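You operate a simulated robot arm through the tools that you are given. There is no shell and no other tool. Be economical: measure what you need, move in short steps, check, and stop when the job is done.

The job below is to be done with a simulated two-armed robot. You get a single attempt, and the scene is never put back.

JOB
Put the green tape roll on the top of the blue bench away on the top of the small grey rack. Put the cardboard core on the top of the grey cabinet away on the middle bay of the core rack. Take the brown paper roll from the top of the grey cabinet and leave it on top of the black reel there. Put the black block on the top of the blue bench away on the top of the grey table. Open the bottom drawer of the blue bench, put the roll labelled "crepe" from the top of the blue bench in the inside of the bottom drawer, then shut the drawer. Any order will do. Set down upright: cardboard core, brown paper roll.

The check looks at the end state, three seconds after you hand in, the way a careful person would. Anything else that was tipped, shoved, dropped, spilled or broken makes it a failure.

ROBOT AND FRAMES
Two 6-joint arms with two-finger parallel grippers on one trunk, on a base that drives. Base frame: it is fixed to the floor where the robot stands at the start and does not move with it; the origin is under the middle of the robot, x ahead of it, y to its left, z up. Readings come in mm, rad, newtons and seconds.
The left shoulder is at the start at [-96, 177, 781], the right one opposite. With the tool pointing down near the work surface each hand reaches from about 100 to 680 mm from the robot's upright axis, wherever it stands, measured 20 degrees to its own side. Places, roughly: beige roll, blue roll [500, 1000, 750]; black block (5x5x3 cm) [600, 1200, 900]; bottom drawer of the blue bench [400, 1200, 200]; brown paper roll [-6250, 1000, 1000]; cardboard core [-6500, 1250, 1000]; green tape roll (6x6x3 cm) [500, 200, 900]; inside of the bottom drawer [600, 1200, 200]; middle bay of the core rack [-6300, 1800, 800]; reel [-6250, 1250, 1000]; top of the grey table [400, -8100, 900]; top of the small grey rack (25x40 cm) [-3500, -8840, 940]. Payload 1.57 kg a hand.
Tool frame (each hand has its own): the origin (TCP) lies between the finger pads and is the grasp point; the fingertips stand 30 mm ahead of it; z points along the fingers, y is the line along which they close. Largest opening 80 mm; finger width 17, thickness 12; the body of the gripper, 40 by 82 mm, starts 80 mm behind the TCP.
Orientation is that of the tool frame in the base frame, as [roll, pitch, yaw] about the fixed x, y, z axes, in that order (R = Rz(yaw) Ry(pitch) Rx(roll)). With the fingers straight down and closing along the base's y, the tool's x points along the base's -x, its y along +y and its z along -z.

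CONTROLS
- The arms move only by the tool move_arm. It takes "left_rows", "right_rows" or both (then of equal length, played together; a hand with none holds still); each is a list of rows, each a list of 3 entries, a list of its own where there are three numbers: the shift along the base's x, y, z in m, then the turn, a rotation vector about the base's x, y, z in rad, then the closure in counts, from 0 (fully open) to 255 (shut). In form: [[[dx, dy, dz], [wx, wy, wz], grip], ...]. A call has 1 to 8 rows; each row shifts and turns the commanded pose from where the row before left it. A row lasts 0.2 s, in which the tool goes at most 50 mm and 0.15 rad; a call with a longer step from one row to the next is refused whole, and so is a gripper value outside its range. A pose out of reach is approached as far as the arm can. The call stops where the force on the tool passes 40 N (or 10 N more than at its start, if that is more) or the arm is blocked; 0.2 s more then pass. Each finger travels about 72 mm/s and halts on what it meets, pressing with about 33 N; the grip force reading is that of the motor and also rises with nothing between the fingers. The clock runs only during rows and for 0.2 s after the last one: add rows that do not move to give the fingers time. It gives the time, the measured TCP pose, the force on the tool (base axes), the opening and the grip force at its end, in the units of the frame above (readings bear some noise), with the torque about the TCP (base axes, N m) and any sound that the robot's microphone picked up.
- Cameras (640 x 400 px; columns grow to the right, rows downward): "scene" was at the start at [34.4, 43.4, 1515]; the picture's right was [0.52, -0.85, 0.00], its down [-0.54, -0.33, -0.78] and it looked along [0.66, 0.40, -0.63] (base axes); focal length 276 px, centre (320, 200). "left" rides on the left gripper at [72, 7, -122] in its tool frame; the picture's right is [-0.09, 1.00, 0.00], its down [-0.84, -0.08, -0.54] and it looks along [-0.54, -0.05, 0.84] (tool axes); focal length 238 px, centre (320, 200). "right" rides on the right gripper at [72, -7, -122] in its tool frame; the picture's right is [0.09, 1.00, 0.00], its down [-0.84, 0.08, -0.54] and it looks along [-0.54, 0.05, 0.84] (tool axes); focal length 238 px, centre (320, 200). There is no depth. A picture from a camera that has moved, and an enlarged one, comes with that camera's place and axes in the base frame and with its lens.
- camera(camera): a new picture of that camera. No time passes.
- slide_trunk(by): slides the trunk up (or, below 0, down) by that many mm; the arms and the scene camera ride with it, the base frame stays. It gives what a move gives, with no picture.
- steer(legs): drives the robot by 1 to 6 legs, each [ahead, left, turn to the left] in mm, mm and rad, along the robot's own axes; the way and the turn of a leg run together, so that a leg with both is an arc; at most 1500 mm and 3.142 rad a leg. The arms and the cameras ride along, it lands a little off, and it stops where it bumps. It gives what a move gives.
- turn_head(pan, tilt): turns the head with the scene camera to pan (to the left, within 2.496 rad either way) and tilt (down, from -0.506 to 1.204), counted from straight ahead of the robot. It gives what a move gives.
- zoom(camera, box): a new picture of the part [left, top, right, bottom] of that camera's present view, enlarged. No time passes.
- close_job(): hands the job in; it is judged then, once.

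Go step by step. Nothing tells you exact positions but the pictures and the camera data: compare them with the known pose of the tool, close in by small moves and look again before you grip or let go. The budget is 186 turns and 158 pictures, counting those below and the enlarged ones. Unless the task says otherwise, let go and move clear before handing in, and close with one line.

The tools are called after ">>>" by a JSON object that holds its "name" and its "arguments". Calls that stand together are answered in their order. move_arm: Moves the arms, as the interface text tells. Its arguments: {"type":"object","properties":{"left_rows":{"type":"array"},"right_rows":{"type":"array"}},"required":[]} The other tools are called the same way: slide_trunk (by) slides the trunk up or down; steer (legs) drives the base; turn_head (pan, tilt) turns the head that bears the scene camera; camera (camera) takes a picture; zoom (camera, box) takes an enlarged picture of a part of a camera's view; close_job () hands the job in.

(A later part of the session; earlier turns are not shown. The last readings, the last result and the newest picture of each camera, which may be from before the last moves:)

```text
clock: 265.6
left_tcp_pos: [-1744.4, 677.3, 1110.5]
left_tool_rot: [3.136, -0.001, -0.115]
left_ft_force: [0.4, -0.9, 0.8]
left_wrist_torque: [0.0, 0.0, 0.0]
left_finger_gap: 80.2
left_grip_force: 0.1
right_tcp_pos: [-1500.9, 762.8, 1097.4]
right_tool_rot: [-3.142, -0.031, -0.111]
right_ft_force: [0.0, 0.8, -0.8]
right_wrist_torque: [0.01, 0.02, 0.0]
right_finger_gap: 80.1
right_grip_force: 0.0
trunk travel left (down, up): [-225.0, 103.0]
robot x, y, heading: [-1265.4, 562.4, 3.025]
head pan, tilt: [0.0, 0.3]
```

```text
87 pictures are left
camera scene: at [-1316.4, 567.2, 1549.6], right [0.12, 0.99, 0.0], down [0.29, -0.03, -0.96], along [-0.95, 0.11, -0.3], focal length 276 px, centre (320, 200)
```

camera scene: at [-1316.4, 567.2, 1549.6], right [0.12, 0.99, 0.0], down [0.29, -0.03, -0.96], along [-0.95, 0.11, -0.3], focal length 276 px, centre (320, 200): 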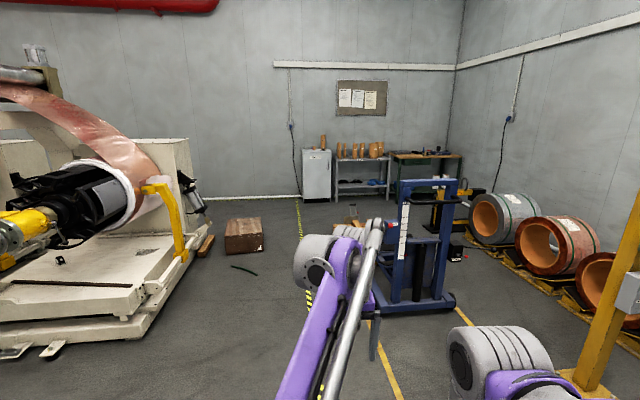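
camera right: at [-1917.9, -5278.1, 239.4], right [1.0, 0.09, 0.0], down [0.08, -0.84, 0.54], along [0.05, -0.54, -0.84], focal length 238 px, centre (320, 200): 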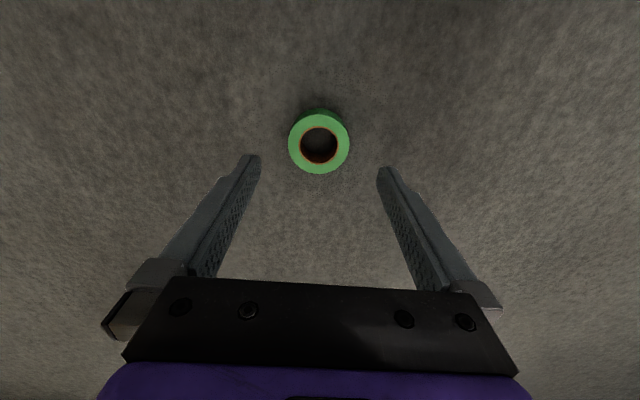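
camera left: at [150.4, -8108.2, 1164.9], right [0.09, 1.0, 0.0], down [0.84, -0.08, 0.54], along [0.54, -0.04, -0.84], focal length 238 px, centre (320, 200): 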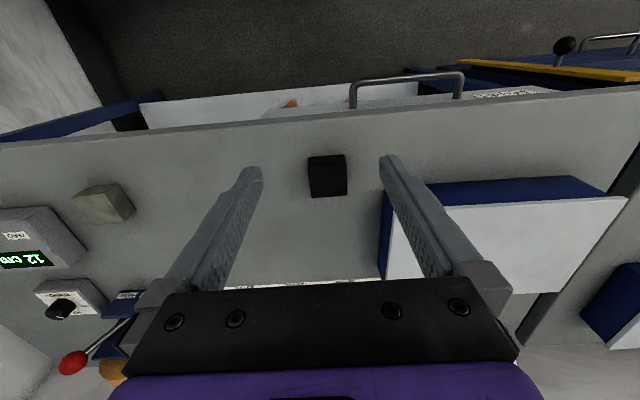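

The grey cabinet with a core on top and the core rack stand ahead; the lane at y≈600 is clear between the crate and the lift truck. I straighten and drive toward it.

>>> {"name": "steer", "arguments": {"legs": [[0, 0, 0.117], [1400, 0, 0], [1400, 0, 0], [1000, 0, 0]]}}

>>> {"name": "turn_head", "arguments": {"pan": -0.3, "tilt": 0.35}}

>>> {"name": "camera", "arguments": {"camera": "scene"}}

```text
clock: 280.8
left_tcp_pos: [-4640.4, 506.5, 1109.1]
left_tool_rot: [3.139, -0.005, 0.055]
left_ft_force: [-1.3, 0.6, -0.1]
left_wrist_torque: [-0.02, -0.06, 0.01]
left_finger_gap: 80.1
left_grip_force: 0.0
right_tcp_pos: [-4414.6, 632.9, 1095.3]
right_tool_rot: [-3.14, -0.036, 0.058]
right_ft_force: [-0.2, 0.0, 0.6]
right_wrist_torque: [0.02, -0.02, 0.01]
right_finger_gap: 79.8
right_grip_force: 0.0
trunk travel left (down, up): [-225.0, 103.0]
robot x, y, heading: [-4147.1, 474.5, -3.09]
head pan, tilt: [0.0, 0.3]
stopped in leg 4: the robot was blocked; the commanded pose is now the measured one
```

```text
clock: 281.6
left_tcp_pos: [-4636.2, 507.2, 1111.4]
left_tool_rot: [3.137, -0.002, 0.052]
left_ft_force: [0.3, 0.4, -0.6]
left_wrist_torque: [0.0, 0.01, 0.03]
left_finger_gap: 79.8
left_grip_force: 0.1
right_tcp_pos: [-4409.8, 633.2, 1098.3]
right_tool_rot: [-3.139, -0.033, 0.057]
right_ft_force: [0.1, 0.3, 1.1]
right_wrist_torque: [0.04, 0.03, -0.02]
right_finger_gap: 79.8
right_grip_force: 0.1
trunk travel left (down, up): [-225.0, 103.0]
robot x, y, heading: [-4146.7, 472.6, -3.091]
head pan, tilt: [-0.3, 0.351]
```

```text
86 pictures are left
camera scene: at [-4194.1, 497.2, 1544.9], right [0.25, 0.97, 0.0], down [0.33, -0.08, -0.94], along [-0.91, 0.23, -0.34], focal length 276 px, centre (320, 200)
```

scene: 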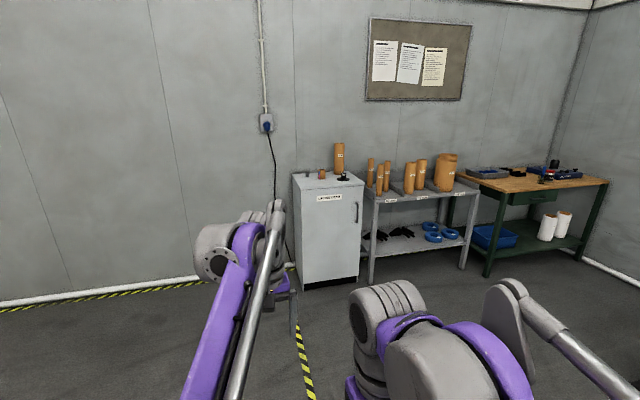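

The base was blocked at x≈-4147; I look down to see by what.

>>> {"name": "turn_head", "arguments": {"pan": 0.5, "tilt": 0.9}}

>>> {"name": "camera", "arguments": {"camera": "scene"}}

>>> {"name": "turn_head", "arguments": {"pan": -0.6, "tilt": 0.95}}

>>> {"name": "camera", "arguments": {"camera": "scene"}}

```text
clock: 282.7
left_tcp_pos: [-4635.7, 508.0, 1109.6]
left_tool_rot: [3.137, -0.002, 0.054]
left_ft_force: [0.0, 0.1, 0.1]
left_wrist_torque: [0.0, 0.02, -0.05]
left_finger_gap: 79.9
left_grip_force: 0.0
right_tcp_pos: [-4410.2, 632.1, 1096.6]
right_tool_rot: [-3.14, -0.03, 0.058]
right_ft_force: [-0.2, 0.5, -0.7]
right_wrist_torque: [0.03, -0.01, 0.01]
right_finger_gap: 80.2
right_grip_force: 0.1
trunk travel left (down, up): [-225.0, 103.0]
robot x, y, heading: [-4143.8, 475.1, -3.088]
head pan, tilt: [0.499, 0.901]
```

```text
85 pictures are left
camera scene: at [-4168.5, 434.9, 1497.4], right [-0.52, 0.85, 0.0], down [0.67, 0.41, -0.62], along [-0.53, -0.32, -0.78], focal length 276 px, centre (320, 200)
```

scene: 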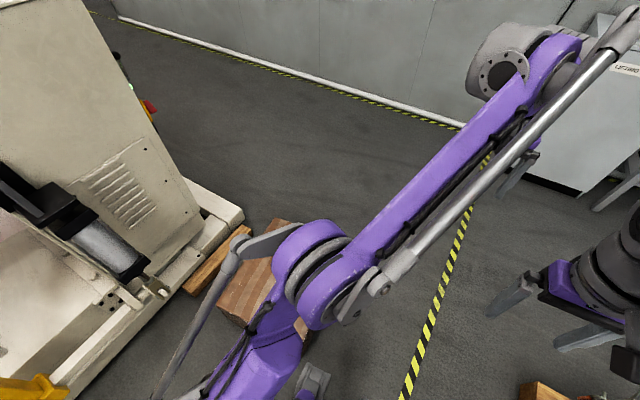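

```text
clock: 284.1
left_tcp_pos: [-4637.2, 507.1, 1111.3]
left_tool_rot: [3.135, 0.0, 0.054]
left_ft_force: [-0.1, -0.5, 0.6]
left_wrist_torque: [0.02, 0.01, -0.02]
left_finger_gap: 79.9
left_grip_force: 0.1
right_tcp_pos: [-4411.5, 632.6, 1096.8]
right_tool_rot: [-3.141, -0.032, 0.057]
right_ft_force: [0.3, 0.1, -0.2]
right_wrist_torque: [0.02, 0.01, -0.03]
right_finger_gap: 79.8
right_grip_force: 0.1
trunk travel left (down, up): [-225.0, 103.0]
robot x, y, heading: [-4144.1, 475.5, -3.091]
head pan, tilt: [-0.6, 0.949]
```

```text
84 pictures are left
camera scene: at [-4166.1, 512.2, 1493.7], right [0.52, 0.85, 0.0], down [0.69, -0.42, -0.58], along [-0.5, 0.3, -0.81], focal length 276 px, centre (320, 200)
```

scene: 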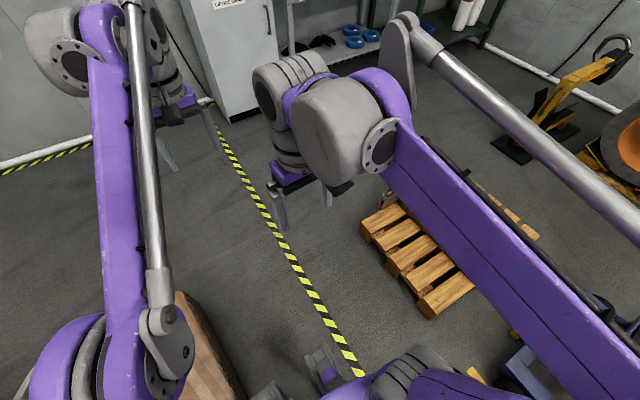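

The base touched the wooden crate's corner (it did not move); base radius is about 300 mm. The pallet starts at y≈1160, so I back slightly, sidestep to y≈710 and go on.

>>> {"name": "steer", "arguments": {"legs": [[-40, 0, 0], [0, -235, -0.05], [1150, 0, 0]]}}

>>> {"name": "turn_head", "arguments": {"pan": -0.35, "tilt": 0.5}}

>>> {"name": "camera", "arguments": {"camera": "scene"}}

```text
clock: 292.6
left_tcp_pos: [-5743.2, 753.2, 1110.3]
left_tool_rot: [3.138, -0.001, 0.015]
left_ft_force: [0.6, 0.3, 0.4]
left_wrist_torque: [-0.03, 0.02, 0.01]
left_finger_gap: 79.8
left_grip_force: 0.1
right_tcp_pos: [-5513.6, 868.3, 1095.0]
right_tool_rot: [-3.138, -0.031, 0.017]
right_ft_force: [0.0, 0.5, 0.2]
right_wrist_torque: [0.02, -0.01, 0.0]
right_finger_gap: 79.9
right_grip_force: 0.2
trunk travel left (down, up): [-225.0, 103.0]
robot x, y, heading: [-5253.7, 701.9, -3.13]
head pan, tilt: [-0.6, 0.949]
```

```text
clock: 293.5
left_tcp_pos: [-5742.9, 751.9, 1110.3]
left_tool_rot: [3.137, -0.004, 0.016]
left_ft_force: [-0.1, 0.1, -0.3]
left_wrist_torque: [0.0, 0.01, 0.02]
left_finger_gap: 80.0
left_grip_force: 0.1
right_tcp_pos: [-5513.5, 867.5, 1095.9]
right_tool_rot: [-3.14, -0.03, 0.019]
right_ft_force: [0.6, -0.1, 0.0]
right_wrist_torque: [-0.02, -0.01, -0.01]
right_finger_gap: 80.0
right_grip_force: 0.1
trunk travel left (down, up): [-225.0, 103.0]
robot x, y, heading: [-5255.1, 696.6, -3.133]
head pan, tilt: [-0.351, 0.499]
```

```text
83 pictures are left
camera scene: at [-5298.9, 729.2, 1531.1], right [0.33, 0.94, 0.0], down [0.45, -0.16, -0.88], along [-0.83, 0.29, -0.48], focal length 276 px, centre (320, 200)
```

scene: 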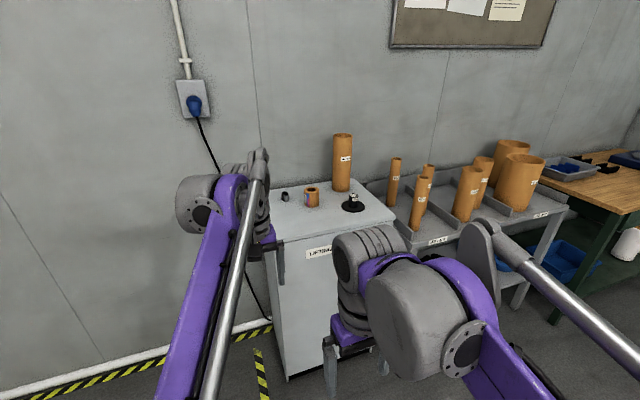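

>>> {"name": "zoom", "arguments": {"camera": "scene", "box": [260, 115, 420, 235]}}

>>> {"name": "zoom", "arguments": {"camera": "scene", "box": [360, 130, 580, 280]}}

```text
3.33 times, centred on (340, 175) of scene
camera zoom: at [-5298.9, 729.2, 1531.1], right [0.33, 0.94, 0.0], down [0.45, -0.16, -0.88], along [-0.83, 0.29, -0.48], focal length 920 px, centre (253, 283)
```

zoom: 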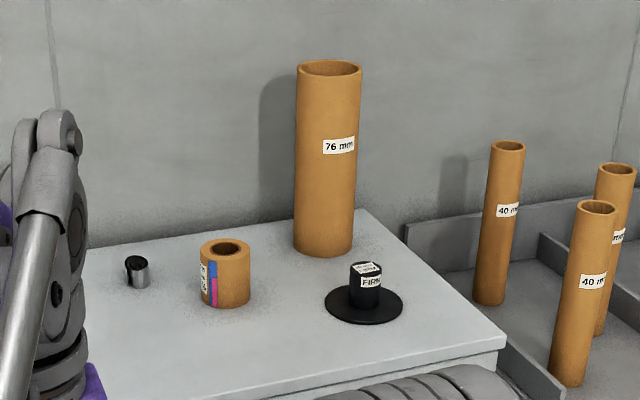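

```text
2.67 times, centred on (470, 205) of scene
camera zoom: at [-5298.9, 729.2, 1531.1], right [0.33, 0.94, 0.0], down [0.45, -0.16, -0.88], along [-0.83, 0.29, -0.48], focal length 736 px, centre (-80, 187)
```

zoom: 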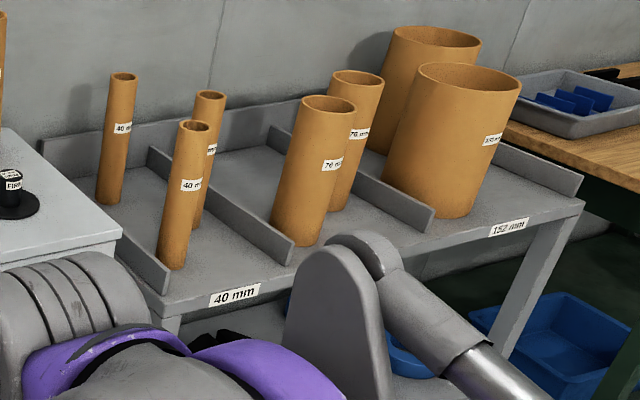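

The cabinet top carries the tall 76 mm cardboard core, the brown paper roll and the black reel; the rack's middle bay is the 76 mm bay. I raise the trunk, move in front of the cabinet, and look closer.

>>> {"name": "slide_trunk", "arguments": {"by": 100}}

>>> {"name": "steer", "arguments": {"legs": [[0, -300, 0], [330, 0, 0]]}}

>>> {"name": "turn_head", "arguments": {"pan": 0.0, "tilt": 0.55}}

>>> {"name": "camera", "arguments": {"camera": "scene"}}

>>> {"name": "camera", "arguments": {"camera": "left"}}

```text
clock: 294.9
left_tcp_pos: [-5743.6, 751.8, 1210.7]
left_tool_rot: [3.135, -0.001, 0.015]
left_ft_force: [-0.2, 0.4, 0.3]
left_wrist_torque: [0.02, 0.04, 0.01]
left_finger_gap: 80.1
left_grip_force: 0.1
right_tcp_pos: [-5512.4, 869.5, 1197.3]
right_tool_rot: [-3.141, -0.032, 0.018]
right_ft_force: [-0.5, -0.1, 0.8]
right_wrist_torque: [-0.04, 0.02, 0.02]
right_finger_gap: 80.0
right_grip_force: 0.1
trunk travel left (down, up): [-325.0, 3.0]
robot x, y, heading: [-5255.4, 699.9, -3.132]
head pan, tilt: [-0.351, 0.499]
```

```text
clock: 299.9
left_tcp_pos: [-6074.7, 1054.3, 1210.3]
left_tool_rot: [3.138, -0.003, 0.026]
left_ft_force: [-0.2, -0.3, 0.0]
left_wrist_torque: [0.03, 0.03, 0.01]
left_finger_gap: 79.8
left_grip_force: 0.1
right_tcp_pos: [-5844.1, 1172.8, 1196.9]
right_tool_rot: [-3.14, -0.031, 0.031]
right_ft_force: [1.1, 0.8, -0.3]
right_wrist_torque: [-0.02, 0.01, -0.03]
right_finger_gap: 80.0
right_grip_force: 0.0
trunk travel left (down, up): [-325.0, 3.0]
robot x, y, heading: [-5581.1, 1003.5, -3.116]
head pan, tilt: [-0.351, 0.499]
```

```text
clock: 300.8
left_tcp_pos: [-6073.0, 1053.9, 1209.8]
left_tool_rot: [3.138, -0.002, 0.026]
left_ft_force: [0.0, -0.1, 0.0]
left_wrist_torque: [-0.03, -0.05, 0.03]
left_finger_gap: 80.0
left_grip_force: 0.0
right_tcp_pos: [-5845.1, 1172.8, 1197.1]
right_tool_rot: [-3.141, -0.031, 0.03]
right_ft_force: [0.3, 0.1, 0.9]
right_wrist_torque: [0.02, -0.02, -0.03]
right_finger_gap: 80.0
right_grip_force: 0.0
trunk travel left (down, up): [-325.0, 3.0]
robot x, y, heading: [-5578.3, 1005.2, -3.121]
head pan, tilt: [0.0, 0.55]
```

```text
80 pictures are left
camera scene: at [-5629.2, 1003.7, 1631.9], right [-0.02, 1.0, 0.0], down [0.52, 0.01, -0.85], along [-0.85, -0.02, -0.52], focal length 276 px, centre (320, 200)
```

scene: 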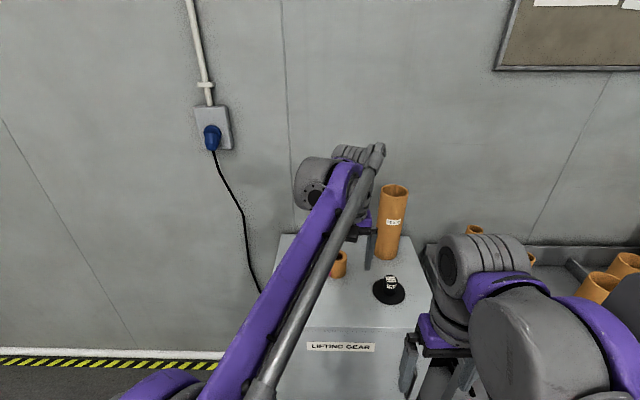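

```text
79 pictures are left
camera left: at [-6003.7, 1049.6, 1332.8], right [-0.07, -1.0, 0.0], down [-0.84, 0.06, 0.54], along [-0.54, 0.03, -0.84], focal length 238 px, centre (320, 200)
```

left: 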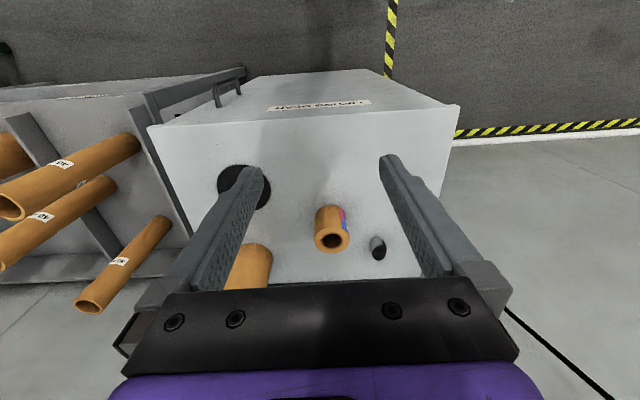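

Re-deriving from two views, the cabinet top is at z≈928 (front edge x≈-6098), the roll is near [-6308, 1045] and the core near [-6403, 1222], about 88 mm wide and 270 tall—too wide to grip across, so I'll pinch its wall at the rim with a forward-tilted hand. I tilt the right hand and look.

>>> {"name": "move_arm", "arguments": {"right_rows": [[[0, 0, 0.01], [0, 0.15, 0], 0], [[0, 0, 0.01], [0, 0.15, 0], 0], [[-0.03, 0.01, 0.02], [0, 0.15, 0], 0], [[-0.04, 0.01, 0.02], [0, 0.15, 0], 0]]}}

>>> {"name": "camera", "arguments": {"camera": "right"}}

```text
clock: 301.8
left_tcp_pos: [-6075.5, 1053.6, 1211.9]
left_tool_rot: [3.137, -0.001, 0.026]
left_ft_force: [-0.4, 0.9, -0.1]
left_wrist_torque: [0.0, -0.04, 0.01]
left_finger_gap: 79.9
left_grip_force: 0.1
right_tcp_pos: [-5914.9, 1193.8, 1257.6]
right_tool_rot: [-3.121, 0.569, 0.037]
right_ft_force: [0.0, 0.2, -0.2]
right_wrist_torque: [0.0, 0.0, -0.01]
right_finger_gap: 79.9
right_grip_force: 0.0
trunk travel left (down, up): [-325.0, 3.0]
robot x, y, heading: [-5587.5, 1005.2, -3.116]
head pan, tilt: [0.0, 0.55]
```

```text
78 pictures are left
camera right: at [-5791.7, 1201.8, 1320.1], right [0.1, -0.99, -0.07], down [-0.41, -0.1, 0.91], along [-0.91, -0.06, -0.42], focal length 238 px, centre (320, 200)
```

right: 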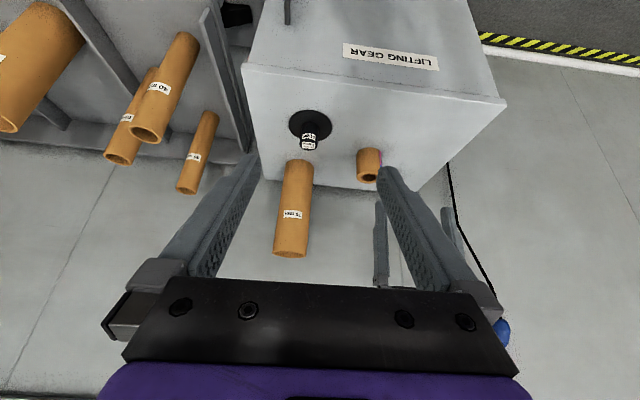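

The core's rim centre is near [-6408, 1226, 1196], outer width ~86 mm. I tuck the left hand back, drive the base up to the cabinet, then tilt the right hand further to check reach at the rim.

>>> {"name": "move_arm", "arguments": {"left_rows": [[[0.045, -0.015, 0], [0, 0, 0], 0], [[0.045, -0.015, 0], [0, 0, 0], 0], [[0.045, -0.015, 0], [0, 0, 0], 0], [[0.045, -0.015, 0], [0, 0, 0], 0]], "right_rows": [[[0, 0.01, 0.01], [0, 0.13, 0], 0], [[0, 0.015, 0.01], [0, 0.13, 0], 0], [[0, 0.015, 0], [0, 0.13, 0], 0], [[0, 0.015, 0], [0, 0, 0], 0]]}}

>>> {"name": "steer", "arguments": {"legs": [[185, 0, -0.025]]}}

>>> {"name": "move_arm", "arguments": {"right_rows": [[[-0.045, 0, 0], [0, 0, 0], 60], [[-0.045, 0, 0], [0, 0, 0], 60], [[-0.045, 0, 0], [0, 0, 0], 60], [[-0.04, 0, 0], [0, 0, 0], 60]]}}

>>> {"name": "camera", "arguments": {"camera": "right"}}

```text
clock: 302.8
left_tcp_pos: [-5888.3, 993.0, 1207.7]
left_tool_rot: [3.138, 0.0, 0.026]
left_ft_force: [1.0, -0.9, 0.1]
left_wrist_torque: [0.04, 0.0, 0.01]
left_finger_gap: 80.0
left_grip_force: 0.0
right_tcp_pos: [-5913.8, 1246.2, 1277.2]
right_tool_rot: [-3.095, 0.96, 0.054]
right_ft_force: [0.0, 0.1, -0.6]
right_wrist_torque: [0.01, 0.02, -0.05]
right_finger_gap: 79.8
right_grip_force: 0.0
trunk travel left (down, up): [-325.0, 3.0]
robot x, y, heading: [-5584.9, 1007.7, -3.119]
head pan, tilt: [0.0, 0.55]
```

```text
clock: 304.3
left_tcp_pos: [-6070.7, 998.3, 1207.3]
left_tool_rot: [3.138, -0.002, 0.0]
left_ft_force: [0.7, 1.2, -0.4]
left_wrist_torque: [0.02, 0.02, -0.01]
left_finger_gap: 80.0
left_grip_force: 0.1
right_tcp_pos: [-6089.9, 1252.9, 1276.3]
right_tool_rot: [-3.096, 0.959, 0.027]
right_ft_force: [-0.3, 0.4, 0.0]
right_wrist_torque: [0.0, 0.01, -0.01]
right_finger_gap: 80.2
right_grip_force: 0.0
trunk travel left (down, up): [-325.0, 3.0]
robot x, y, heading: [-5766.2, 1003.3, 3.14]
head pan, tilt: [0.0, 0.55]
```

```text
clock: 305.3
left_tcp_pos: [-6074.6, 999.5, 1207.9]
left_tool_rot: [3.136, -0.004, 0.004]
left_ft_force: [-0.8, 0.3, -0.3]
left_wrist_torque: [-0.02, -0.03, 0.0]
left_finger_gap: 80.3
left_grip_force: 0.1
right_tcp_pos: [-6267.4, 1256.3, 1277.9]
right_tool_rot: [-3.099, 0.957, 0.026]
right_ft_force: [0.8, 0.0, 0.6]
right_wrist_torque: [-0.02, -0.05, -0.01]
right_finger_gap: 61.1
right_grip_force: 0.1
trunk travel left (down, up): [-325.0, 3.0]
robot x, y, heading: [-5768.7, 1004.9, 3.14]
head pan, tilt: [0.0, 0.55]
```

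```text
77 pictures are left
camera right: at [-6126.6, 1262.2, 1288.6], right [0.04, -0.99, -0.1], down [-0.04, -0.1, 0.99], along [-1.0, -0.04, -0.04], focal length 238 px, centre (320, 200)
```

right: 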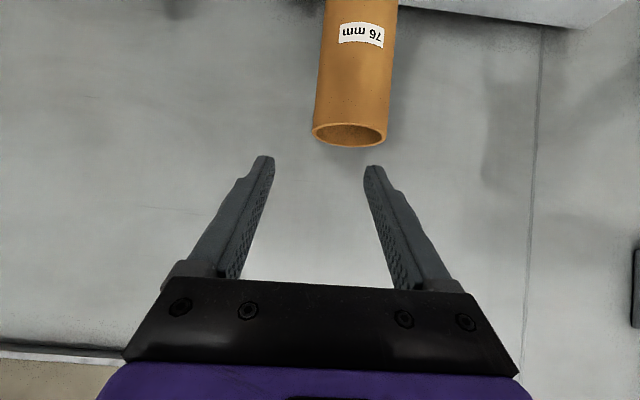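

The rim centre reads [-6408, 1224, 1196]; the +y wall is at y≈1266. I reach forward above it and check that the arm gets there.

>>> {"name": "move_arm", "arguments": {"right_rows": [[[-0.045, 0.004, -0.01], [0, 0, 0], 60], [[-0.045, 0.003, -0.01], [0, 0, 0], 60], [[-0.045, 0.003, -0.01], [0, 0, 0], 60]]}}

>>> {"name": "camera", "arguments": {"camera": "right"}}

```text
clock: 306.1
left_tcp_pos: [-6074.6, 997.9, 1208.0]
left_tool_rot: [3.135, -0.004, 0.002]
left_ft_force: [-0.4, 0.2, -0.4]
left_wrist_torque: [0.0, 0.01, 0.0]
left_finger_gap: 79.9
left_grip_force: 0.0
right_tcp_pos: [-6403.4, 1262.5, 1248.3]
right_tool_rot: [-3.097, 0.956, 0.026]
right_ft_force: [0.5, 0.0, -0.9]
right_wrist_torque: [0.04, -0.02, -0.01]
right_finger_gap: 61.5
right_grip_force: 0.0
trunk travel left (down, up): [-325.0, 3.0]
robot x, y, heading: [-5766.8, 1002.3, 3.141]
head pan, tilt: [0.0, 0.55]
```

```text
76 pictures are left
camera right: at [-6264.0, 1268.4, 1260.2], right [0.04, -0.99, -0.1], down [-0.04, -0.1, 0.99], along [-1.0, -0.04, -0.04], focal length 238 px, centre (320, 200)
```

right: 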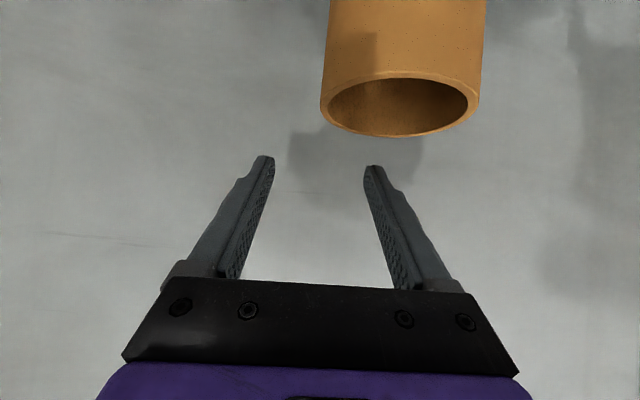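

Reach is good and the +y wall lines up with the middle of the fingers. I descend so the fingers straddle the wall a few mm below the rim.

>>> {"name": "move_arm", "arguments": {"right_rows": [[[-0.004, 0.003, -0.02], [0, 0, 0], 60], [[-0.003, 0, -0.02], [0, 0, 0], 60], [[0, 0, -0.01], [0, 0, 0], 60]]}}

>>> {"name": "camera", "arguments": {"camera": "right"}}

```text
clock: 306.9
left_tcp_pos: [-6072.6, 1000.2, 1208.4]
left_tool_rot: [3.138, -0.002, 0.002]
left_ft_force: [-0.1, -0.3, 0.0]
left_wrist_torque: [-0.04, 0.0, 0.01]
left_finger_gap: 80.2
left_grip_force: 0.1
right_tcp_pos: [-6410.5, 1265.0, 1198.4]
right_tool_rot: [-3.096, 0.957, 0.028]
right_ft_force: [0.6, 0.5, 0.0]
right_wrist_torque: [-0.04, 0.01, 0.05]
right_finger_gap: 61.2
right_grip_force: 0.1
trunk travel left (down, up): [-325.0, 3.0]
robot x, y, heading: [-5769.2, 1004.3, 3.142]
head pan, tilt: [0.0, 0.55]
```

```text
75 pictures are left
camera right: at [-6270.3, 1269.9, 1209.9], right [0.04, -0.99, -0.1], down [-0.04, -0.1, 0.99], along [-1.0, -0.04, -0.04], focal length 238 px, centre (320, 200)
```

right: 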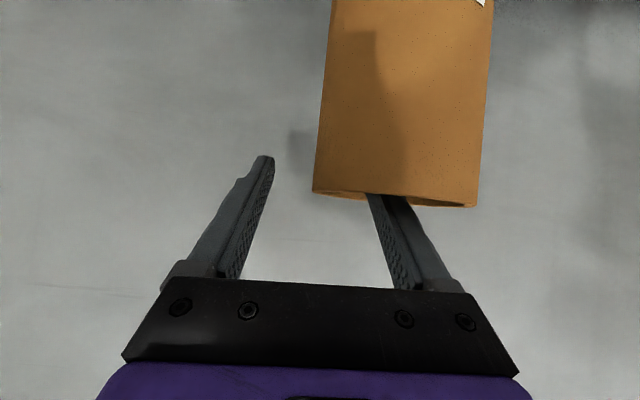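

The inner finger is inside the tube and the rim is at z≈1205. I close on the wall and check.

>>> {"name": "move_arm", "arguments": {"right_rows": [[[0, 0, -0.002], [0, 0, 0], 120], [[0, 0, 0], [0, 0, 0], 200], [[0, 0, 0], [0, 0, 0], 255], [[0, 0, 0], [0, 0, 0], 255], [[0, 0, 0], [0, 0, 0], 255]]}}

>>> {"name": "camera", "arguments": {"camera": "right"}}

```text
clock: 308.1
left_tcp_pos: [-6073.5, 999.0, 1208.0]
left_tool_rot: [3.138, -0.001, 0.002]
left_ft_force: [0.7, -0.2, 0.0]
left_wrist_torque: [-0.02, -0.02, -0.03]
left_finger_gap: 80.1
left_grip_force: 0.0
right_tcp_pos: [-6410.0, 1266.3, 1196.8]
right_tool_rot: [-3.098, 0.957, 0.028]
right_ft_force: [0.9, -1.4, 1.5]
right_wrist_torque: [-0.3, 0.02, 0.03]
right_finger_gap: 12.6
right_grip_force: 29.4
trunk travel left (down, up): [-325.0, 3.0]
robot x, y, heading: [-5763.1, 998.4, 3.142]
head pan, tilt: [0.0, 0.55]
```

```text
74 pictures are left
camera right: at [-6270.2, 1270.8, 1208.0], right [0.04, -0.99, -0.1], down [-0.04, -0.1, 0.99], along [-1.0, -0.04, -0.04], focal length 238 px, centre (320, 200)
```

right: 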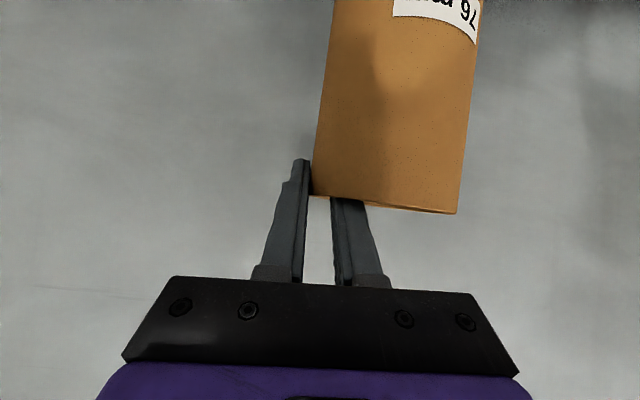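

The wall is pinched. I lift 30 mm and check it hangs upright.

>>> {"name": "move_arm", "arguments": {"right_rows": [[[0, 0, 0.01], [0, 0, 0], 255], [[0, 0, 0.01], [0, 0, 0], 255], [[0, 0, 0.015], [0, 0, 0], 255]]}}

>>> {"name": "camera", "arguments": {"camera": "scene"}}

```text
clock: 308.9
left_tcp_pos: [-6072.6, 998.6, 1207.1]
left_tool_rot: [3.137, -0.002, 0.002]
left_ft_force: [0.0, 0.4, 1.1]
left_wrist_torque: [0.02, -0.01, 0.0]
left_finger_gap: 80.1
left_grip_force: 0.1
right_tcp_pos: [-6407.8, 1267.3, 1231.1]
right_tool_rot: [-3.095, 0.958, 0.029]
right_ft_force: [0.1, 0.4, -2.7]
right_wrist_torque: [0.13, 0.0, -0.01]
right_finger_gap: 11.7
right_grip_force: 28.4
trunk travel left (down, up): [-325.0, 3.0]
robot x, y, heading: [-5766.4, 1000.9, 3.139]
head pan, tilt: [0.0, 0.55]
```

```text
73 pictures are left
camera scene: at [-5811.9, 1003.0, 1631.9], right [0.0, 1.0, 0.0], down [0.52, 0.0, -0.85], along [-0.85, 0.0, -0.52], focal length 276 px, centre (320, 200)
```

scene: 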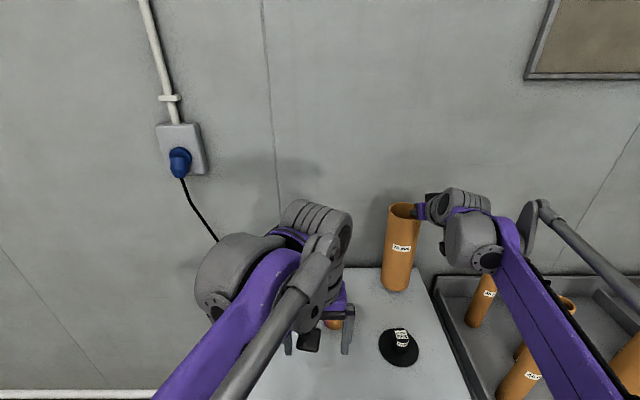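

The core hangs upright, but the reel sits in line behind it on the way out. I sidestep 110 mm to the right first, then back away.

>>> {"name": "steer", "arguments": {"legs": [[0, -110, 0]]}}

>>> {"name": "camera", "arguments": {"camera": "scene"}}

```text
clock: 310.5
left_tcp_pos: [-6073.1, 1109.5, 1206.4]
left_tool_rot: [3.138, -0.001, -0.001]
left_ft_force: [-0.7, 0.2, -0.5]
left_wrist_torque: [0.03, -0.02, 0.0]
left_finger_gap: 80.1
left_grip_force: 0.0
right_tcp_pos: [-6408.5, 1377.1, 1230.5]
right_tool_rot: [-3.096, 0.957, 0.025]
right_ft_force: [0.3, 0.0, -3.0]
right_wrist_torque: [0.05, 0.01, 0.03]
right_finger_gap: 11.2
right_grip_force: 28.5
trunk travel left (down, up): [-325.0, 3.0]
robot x, y, heading: [-5767.5, 1115.8, 3.135]
head pan, tilt: [0.0, 0.55]
```

```text
72 pictures are left
camera scene: at [-5811.8, 1113.3, 1631.9], right [0.0, 1.0, 0.0], down [0.52, 0.0, -0.85], along [-0.85, 0.0, -0.52], focal length 276 px, centre (320, 200)
```

scene: 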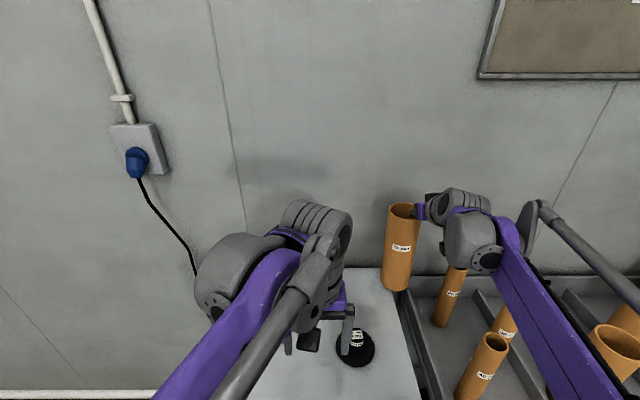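

Clear on both sides. I back out 330 mm and look at the rack's middle bay.

>>> {"name": "steer", "arguments": {"legs": [[-330, 0, 0]]}}

>>> {"name": "steer", "arguments": {"legs": [[0, -380, 0.006]]}}

>>> {"name": "turn_head", "arguments": {"pan": -0.05, "tilt": 0.65}}

>>> {"name": "camera", "arguments": {"camera": "scene"}}

>>> {"name": "camera", "arguments": {"camera": "left"}}

```text
clock: 312.7
left_tcp_pos: [-5746.2, 1108.0, 1208.2]
left_tool_rot: [3.136, -0.002, 0.006]
left_ft_force: [0.0, -0.6, 0.8]
left_wrist_torque: [0.0, 0.0, -0.01]
left_finger_gap: 80.1
left_grip_force: 0.1
right_tcp_pos: [-6082.5, 1374.0, 1230.5]
right_tool_rot: [-3.099, 0.959, 0.032]
right_ft_force: [0.2, -0.4, -2.1]
right_wrist_torque: [0.12, -0.02, 0.0]
right_finger_gap: 11.1
right_grip_force: 29.1
trunk travel left (down, up): [-325.0, 3.0]
robot x, y, heading: [-5440.5, 1114.8, -3.145]
head pan, tilt: [0.0, 0.55]
```

```text
clock: 316.6
left_tcp_pos: [-5745.2, 1483.6, 1207.6]
left_tool_rot: [3.138, -0.002, 0.006]
left_ft_force: [0.1, 0.5, 0.0]
left_wrist_torque: [0.02, 0.01, -0.05]
left_finger_gap: 80.2
left_grip_force: 0.0
right_tcp_pos: [-6082.1, 1750.8, 1231.1]
right_tool_rot: [-3.098, 0.959, 0.031]
right_ft_force: [0.2, -0.4, -2.0]
right_wrist_torque: [0.11, -0.04, 0.0]
right_finger_gap: 11.1
right_grip_force: 29.3
trunk travel left (down, up): [-325.0, 3.0]
robot x, y, heading: [-5438.3, 1493.2, -3.137]
head pan, tilt: [0.0, 0.55]
```

```text
clock: 317.2
left_tcp_pos: [-5745.8, 1484.7, 1208.3]
left_tool_rot: [3.14, -0.002, 0.006]
left_ft_force: [0.7, 0.6, 0.1]
left_wrist_torque: [0.02, 0.03, 0.0]
left_finger_gap: 80.0
left_grip_force: 0.0
right_tcp_pos: [-6082.7, 1750.0, 1229.1]
right_tool_rot: [-3.098, 0.957, 0.032]
right_ft_force: [0.8, 0.7, -3.4]
right_wrist_torque: [0.0, -0.14, 0.04]
right_finger_gap: 10.8
right_grip_force: 28.7
trunk travel left (down, up): [-325.0, 3.0]
robot x, y, heading: [-5439.2, 1491.1, -3.142]
head pan, tilt: [-0.051, 0.649]
```

```text
71 pictures are left
camera scene: at [-5481.8, 1494.2, 1623.1], right [0.05, 1.0, 0.0], down [0.6, -0.03, -0.8], along [-0.8, 0.04, -0.6], focal length 276 px, centre (320, 200)
```

scene: 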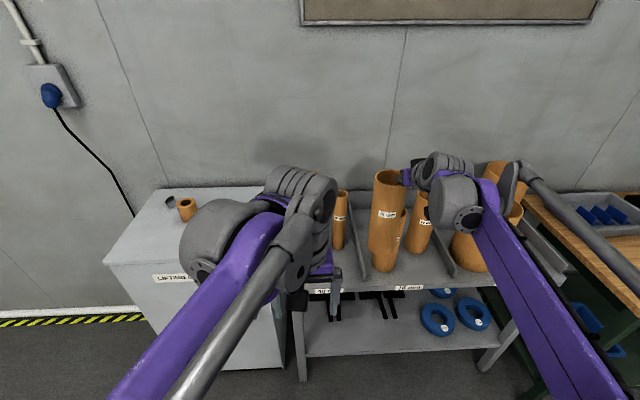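

```text
70 pictures are left
camera left: at [-5675.2, 1479.5, 1329.6], right [-0.09, -1.0, 0.0], down [-0.84, 0.08, 0.54], along [-0.54, 0.04, -0.84], focal length 238 px, centre (320, 200)
```

left: 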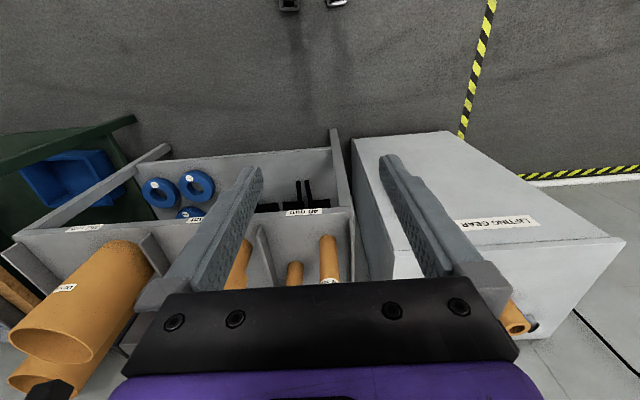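

>>> {"name": "zoom", "arguments": {"camera": "scene", "box": [300, 150, 560, 312]}}

```text
2.46 times, centred on (430, 231) of scene
camera zoom: at [-5481.8, 1494.2, 1623.1], right [0.05, 1.0, 0.0], down [0.6, -0.03, -0.8], along [-0.8, 0.04, -0.6], focal length 679 px, centre (49, 124)
```

zoom: 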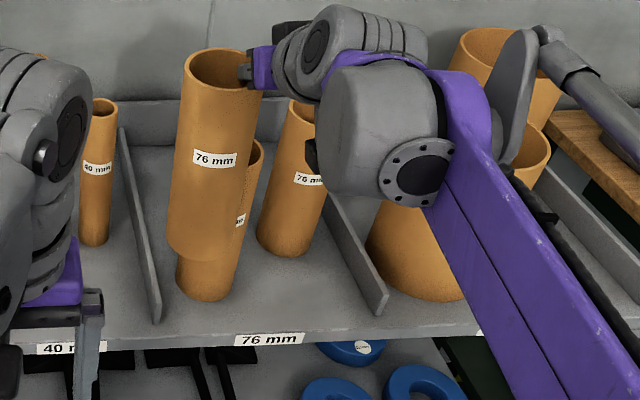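

The middle bay spans y≈1690–2010 with two cores at about [-6167, 1776] and [-6255, 1929]; a free spot is front-right near [-6140, 1915]. I back off, sidestep, and check before moving in.

>>> {"name": "steer", "arguments": {"legs": [[-100, 0, 0], [0, -205, 0]]}}

>>> {"name": "zoom", "arguments": {"camera": "scene", "box": [250, 130, 570, 330]}}

```text
clock: 320.4
left_tcp_pos: [-5648.0, 1689.3, 1208.7]
left_tool_rot: [3.137, -0.003, 0.01]
left_ft_force: [0.8, 0.7, -0.6]
left_wrist_torque: [0.01, 0.01, 0.02]
left_finger_gap: 80.1
left_grip_force: 0.1
right_tcp_pos: [-5984.5, 1955.0, 1229.7]
right_tool_rot: [-3.097, 0.957, 0.034]
right_ft_force: [-0.5, -0.1, -2.2]
right_wrist_torque: [0.07, -0.04, -0.01]
right_finger_gap: 10.7
right_grip_force: 28.8
trunk travel left (down, up): [-325.0, 3.0]
robot x, y, heading: [-5338.9, 1695.8, -3.137]
head pan, tilt: [-0.051, 0.649]
```

```text
2.00 times, centred on (410, 230) of scene
camera zoom: at [-5383.2, 1699.7, 1623.1], right [0.05, 1.0, 0.0], down [0.6, -0.03, -0.8], along [-0.8, 0.04, -0.6], focal length 552 px, centre (140, 140)
```

zoom: 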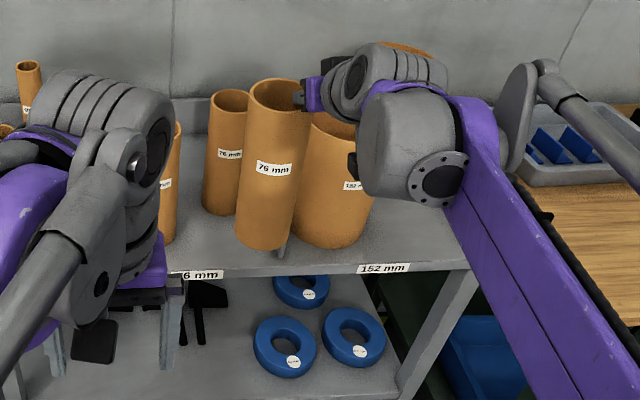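

Aligned with the bay's free front-right spot; B stands at [-6256, 1923]. I drive in 145 mm and lower the trunk.

>>> {"name": "steer", "arguments": {"legs": [[148, 0, 0]]}}

>>> {"name": "slide_trunk", "arguments": {"by": -155}}

>>> {"name": "zoom", "arguments": {"camera": "scene", "box": [250, 130, 570, 330]}}

```text
clock: 321.8
left_tcp_pos: [-5797.5, 1688.8, 1207.8]
left_tool_rot: [3.139, -0.003, 0.007]
left_ft_force: [0.2, -0.3, 0.7]
left_wrist_torque: [0.04, 0.02, 0.0]
left_finger_gap: 80.1
left_grip_force: 0.1
right_tcp_pos: [-6134.8, 1951.9, 1229.7]
right_tool_rot: [-3.097, 0.958, 0.035]
right_ft_force: [0.3, 0.2, -2.6]
right_wrist_torque: [0.09, -0.03, 0.0]
right_finger_gap: 10.8
right_grip_force: 28.3
trunk travel left (down, up): [-325.0, 3.0]
robot x, y, heading: [-5494.9, 1694.1, -3.136]
head pan, tilt: [-0.051, 0.649]
```

```text
clock: 323.6
left_tcp_pos: [-5799.1, 1688.2, 1053.7]
left_tool_rot: [3.139, -0.002, 0.01]
left_ft_force: [1.1, 0.0, 0.4]
left_wrist_torque: [-0.02, 0.01, 0.0]
left_finger_gap: 79.9
left_grip_force: 0.0
right_tcp_pos: [-6137.6, 1952.4, 1074.4]
right_tool_rot: [-3.098, 0.959, 0.034]
right_ft_force: [-0.1, 0.3, -3.1]
right_wrist_torque: [0.05, -0.02, -0.01]
right_finger_gap: 11.0
right_grip_force: 28.4
trunk travel left (down, up): [-170.0, 158.0]
robot x, y, heading: [-5488.3, 1697.8, -3.141]
head pan, tilt: [-0.051, 0.649]
```

```text
2.00 times, centred on (410, 230) of scene
camera zoom: at [-5543.3, 1699.0, 1464.9], right [0.05, 1.0, 0.0], down [0.6, -0.03, -0.8], along [-0.8, 0.04, -0.6], focal length 552 px, centre (140, 140)
```

zoom: 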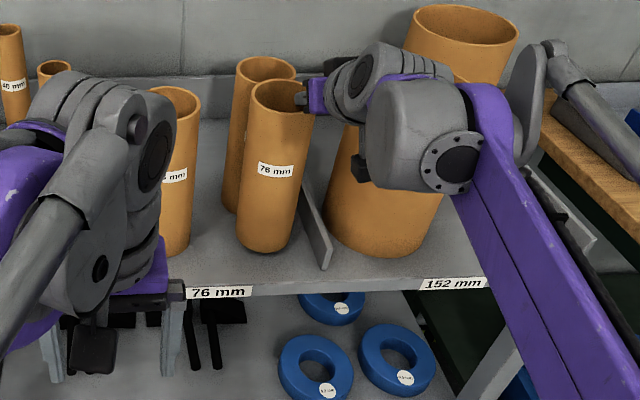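

The core hovers just above the shelf, clear of its neighbours. I lower it in small steps until it touches.

>>> {"name": "move_arm", "arguments": {"right_rows": [[[0, 0, -0.006], [0, 0, 0], 255], [[0, 0, -0.005], [0, 0, 0], 255], [[0, 0, -0.004], [0, 0, 0], 255]]}}

>>> {"name": "zoom", "arguments": {"camera": "scene", "box": [330, 140, 450, 280]}}

```text
clock: 324.4
left_tcp_pos: [-5799.6, 1688.7, 1052.9]
left_tool_rot: [3.138, -0.004, 0.008]
left_ft_force: [0.0, 0.5, 0.6]
left_wrist_torque: [0.01, -0.05, -0.03]
left_finger_gap: 79.6
left_grip_force: 0.0
right_tcp_pos: [-6139.0, 1953.1, 1061.0]
right_tool_rot: [-3.097, 0.955, 0.035]
right_ft_force: [0.3, -0.1, -2.0]
right_wrist_torque: [0.09, -0.04, 0.04]
right_finger_gap: 10.7
right_grip_force: 28.5
trunk travel left (down, up): [-170.0, 158.0]
robot x, y, heading: [-5497.4, 1694.7, -3.136]
head pan, tilt: [-0.051, 0.649]
```

```text
2.86 times, centred on (390, 210) of scene
camera zoom: at [-5543.2, 1699.0, 1464.8], right [0.05, 1.0, 0.0], down [0.6, -0.03, -0.8], along [-0.8, 0.04, -0.6], focal length 788 px, centre (120, 171)
```

zoom: 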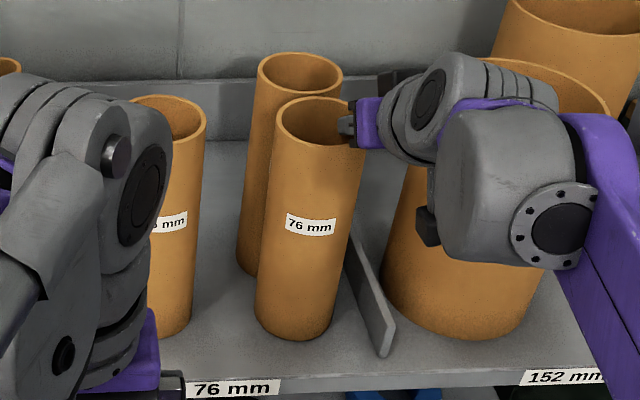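

>>> {"name": "move_arm", "arguments": {"right_rows": [[[0, 0, -0.004], [0, 0, 0], 255], [[0, 0, -0.003], [0, 0, 0], 255], [[0, 0, -0.003], [0, 0, 0], 255]]}}

```text
clock: 325.0
left_tcp_pos: [-5798.6, 1688.7, 1053.2]
left_tool_rot: [3.138, 0.001, 0.009]
left_ft_force: [-0.3, -0.8, 0.3]
left_wrist_torque: [-0.04, -0.01, 0.01]
left_finger_gap: 80.1
left_grip_force: 0.1
right_tcp_pos: [-6137.9, 1955.4, 1058.1]
right_tool_rot: [-3.096, 0.97, 0.032]
right_ft_force: [3.4, 4.2, 20.9]
right_wrist_torque: [-0.38, -1.45, 0.32]
right_finger_gap: 10.6
right_grip_force: 28.7
trunk travel left (down, up): [-170.0, 158.0]
robot x, y, heading: [-5491.8, 1696.1, -3.137]
head pan, tilt: [-0.051, 0.649]
stopped in row 3 (right hand): the force on the tool passed its limit at 46 N (the readings are from after the stop); the commanded pose is now the measured one
```

Contact at TCP z≈1058. I ease up 2 mm, open the fingers, and lift straight out.

>>> {"name": "move_arm", "arguments": {"right_rows": [[[0, 0, 0.002], [0, 0, 0], 255], [[0, 0, 0], [0, 0, 0], 190], [[0, 0, 0], [0, 0, 0], 120], [[0, 0, 0], [0, 0, 0], 80], [[0, 0, 0], [0, 0, 0], 80], [[0, 0, 0.02], [0, 0, 0], 80], [[0, 0, 0.03], [0, 0, 0], 80], [[0, 0, 0.03], [0, 0, 0], 80]]}}

>>> {"name": "zoom", "arguments": {"camera": "scene", "box": [330, 140, 450, 280]}}

```text
clock: 326.8
left_tcp_pos: [-5799.7, 1688.8, 1053.1]
left_tool_rot: [3.139, -0.003, 0.009]
left_ft_force: [0.1, 0.2, 0.6]
left_wrist_torque: [0.0, 0.01, 0.0]
left_finger_gap: 80.1
left_grip_force: 0.1
right_tcp_pos: [-6136.9, 1957.2, 1136.6]
right_tool_rot: [-3.096, 0.964, 0.032]
right_ft_force: [0.5, 0.7, -0.4]
right_wrist_torque: [-0.01, 0.03, 0.02]
right_finger_gap: 54.6
right_grip_force: 0.0
trunk travel left (down, up): [-170.0, 158.0]
robot x, y, heading: [-5493.6, 1696.0, -3.132]
head pan, tilt: [-0.051, 0.649]
```

```text
2.86 times, centred on (390, 210) of scene
camera zoom: at [-5542.9, 1699.0, 1464.8], right [0.05, 1.0, 0.0], down [0.6, -0.03, -0.8], along [-0.8, 0.04, -0.6], focal length 788 px, centre (120, 171)
```

zoom: 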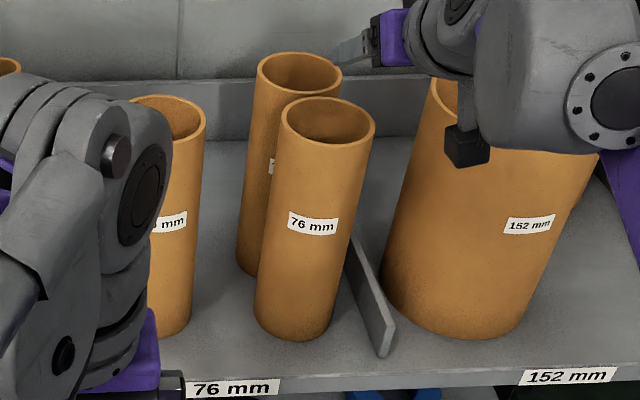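

The core stands upright in the middle bay. Now the paper roll: I retract the right hand, raise the trunk, and move back in front of the cabinet with the left hand.

>>> {"name": "move_arm", "arguments": {"right_rows": [[[0.03, 0, 0.03], [0, 0, 0], 0], [[0.045, 0, 0.01], [0, 0, 0], 0], [[0.045, 0, 0], [0, 0, 0], 0], [[0.045, 0, 0], [0, 0, 0], 0], [[0.045, 0, 0], [0, 0, 0], 0], [[0.03, 0, 0], [0, 0, 0], 0]]}}

>>> {"name": "slide_trunk", "arguments": {"by": 110}}

>>> {"name": "steer", "arguments": {"legs": [[-120, 0, 0], [0, 545, -0.01], [350, 0, 0]]}}

>>> {"name": "camera", "arguments": {"camera": "left"}}

>>> {"name": "camera", "arguments": {"camera": "scene"}}

```text
clock: 328.2
left_tcp_pos: [-5799.0, 1688.3, 1053.7]
left_tool_rot: [3.138, -0.003, 0.009]
left_ft_force: [0.0, 0.6, -1.2]
left_wrist_torque: [0.01, 0.07, 0.01]
left_finger_gap: 79.9
left_grip_force: 0.1
right_tcp_pos: [-5896.4, 1952.0, 1177.3]
right_tool_rot: [-3.094, 0.965, 0.032]
right_ft_force: [-0.2, -0.1, 1.3]
right_wrist_torque: [0.0, 0.0, 0.0]
right_finger_gap: 79.8
right_grip_force: 0.1
trunk travel left (down, up): [-170.0, 158.0]
robot x, y, heading: [-5492.1, 1698.4, -3.133]
head pan, tilt: [-0.051, 0.649]
```

```text
clock: 329.6
left_tcp_pos: [-5798.5, 1689.5, 1162.7]
left_tool_rot: [3.138, -0.002, 0.009]
left_ft_force: [0.1, 0.6, -0.4]
left_wrist_torque: [0.0, 0.02, 0.0]
left_finger_gap: 79.8
left_grip_force: 0.2
right_tcp_pos: [-5897.2, 1956.0, 1288.8]
right_tool_rot: [-3.095, 0.966, 0.033]
right_ft_force: [0.9, 0.0, 0.4]
right_wrist_torque: [0.01, -0.01, 0.03]
right_finger_gap: 79.8
right_grip_force: 0.0
trunk travel left (down, up): [-280.0, 48.0]
robot x, y, heading: [-5494.2, 1697.8, -3.14]
head pan, tilt: [-0.051, 0.649]
```

```text
clock: 337.6
left_tcp_pos: [-6031.2, 1152.1, 1162.2]
left_tool_rot: [3.138, -0.001, -0.009]
left_ft_force: [-0.1, 0.3, -0.5]
left_wrist_torque: [-0.01, 0.0, -0.02]
left_finger_gap: 80.1
left_grip_force: 0.1
right_tcp_pos: [-6126.0, 1420.8, 1289.6]
right_tool_rot: [-3.093, 0.963, 0.014]
right_ft_force: [0.2, -0.6, 1.0]
right_wrist_torque: [-0.02, 0.0, 0.01]
right_finger_gap: 79.9
right_grip_force: 0.0
trunk travel left (down, up): [-280.0, 48.0]
robot x, y, heading: [-5724.1, 1153.8, 3.132]
head pan, tilt: [-0.051, 0.649]
```

```text
64 pictures are left
camera left: at [-5960.1, 1145.5, 1284.5], right [-0.1, -0.99, 0.0], down [-0.84, 0.09, 0.54], along [-0.54, 0.05, -0.84], focal length 238 px, centre (320, 200)
```

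left: 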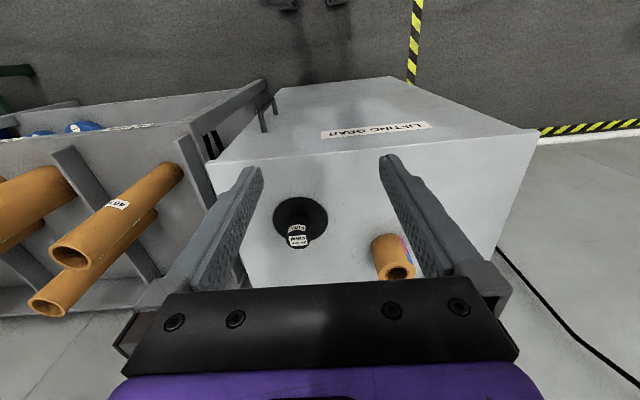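

```text
63 pictures are left
camera scene: at [-5768.8, 1157.6, 1575.7], right [0.06, 1.0, 0.0], down [0.6, -0.04, -0.8], along [-0.8, 0.05, -0.6], focal length 276 px, centre (320, 200)
```

scene: 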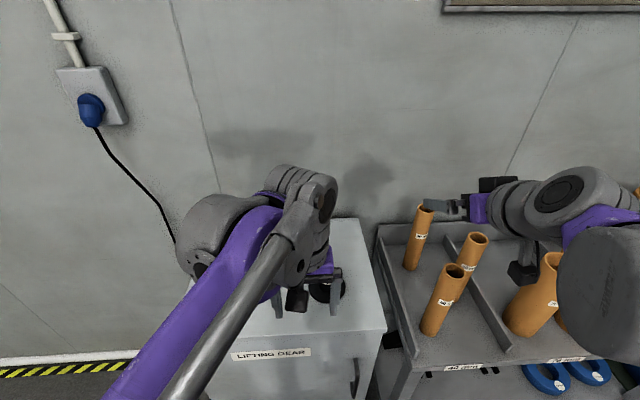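

>>> {"name": "zoom", "arguments": {"camera": "left", "box": [260, 185, 440, 297]}}

```text
3.56 times, centred on (350, 241) of left
camera zoom: at [-5960.1, 1145.5, 1284.5], right [-0.1, -0.99, 0.0], down [-0.84, 0.09, 0.54], along [-0.54, 0.05, -0.84], focal length 848 px, centre (213, 54)
```

zoom: 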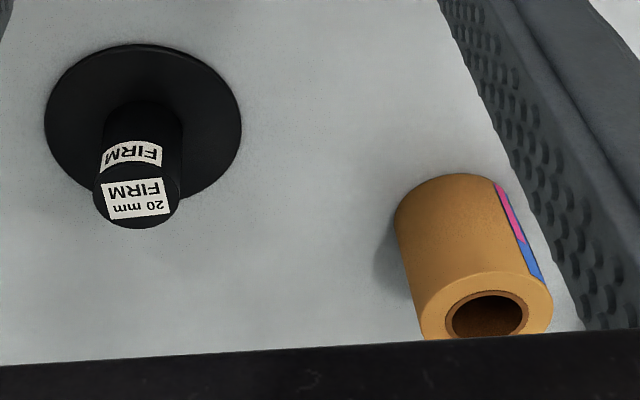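

The roll is at [-6307, 1041], about 66 mm across; the reel's hub is at [-6221, 1207] with its top near z≈990. I move the left hand over the roll.

>>> {"name": "move_arm", "arguments": {"left_rows": [[[-0.0394, -0.0159, -0.0117], [0, 0, 0], 0], [[-0.0394, -0.0159, -0.0117], [0, 0, 0], 0], [[-0.0394, -0.0159, -0.0117], [0, 0, 0], 0], [[-0.0394, -0.0159, -0.0117], [0, 0, 0], 0], [[-0.0394, -0.0159, -0.0117], [0, 0, 0], 0], [[-0.0394, -0.0159, -0.0117], [0, 0, 0], 0], [[-0.0394, -0.0159, -0.0117], [0, 0, 0], 0]]}}

>>> {"name": "camera", "arguments": {"camera": "left"}}

```text
clock: 339.2
left_tcp_pos: [-6304.4, 1039.6, 1079.2]
left_tool_rot: [3.138, -0.005, -0.009]
left_ft_force: [0.1, 0.1, 0.2]
left_wrist_torque: [0.0, -0.04, 0.0]
left_finger_gap: 80.2
left_grip_force: 0.1
right_tcp_pos: [-6127.4, 1420.4, 1288.3]
right_tool_rot: [-3.093, 0.965, 0.017]
right_ft_force: [0.0, 0.4, -1.0]
right_wrist_torque: [-0.02, -0.02, 0.0]
right_finger_gap: 79.8
right_grip_force: 0.0
trunk travel left (down, up): [-280.0, 48.0]
robot x, y, heading: [-5723.7, 1153.7, 3.13]
head pan, tilt: [-0.051, 0.649]
```

```text
61 pictures are left
camera left: at [-6235.0, 1032.5, 1201.4], right [-0.1, -0.99, 0.0], down [-0.84, 0.09, 0.54], along [-0.54, 0.05, -0.84], focal length 238 px, centre (320, 200)
```

left: 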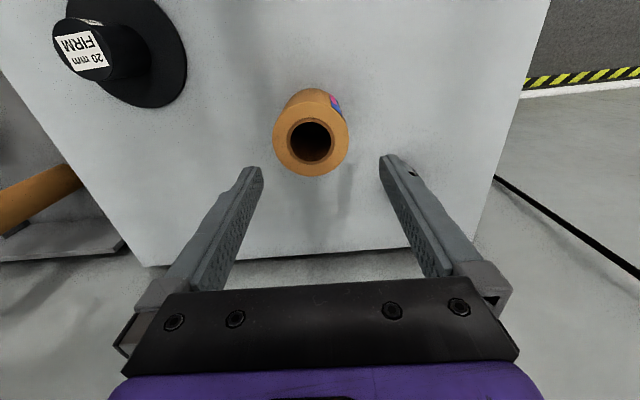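

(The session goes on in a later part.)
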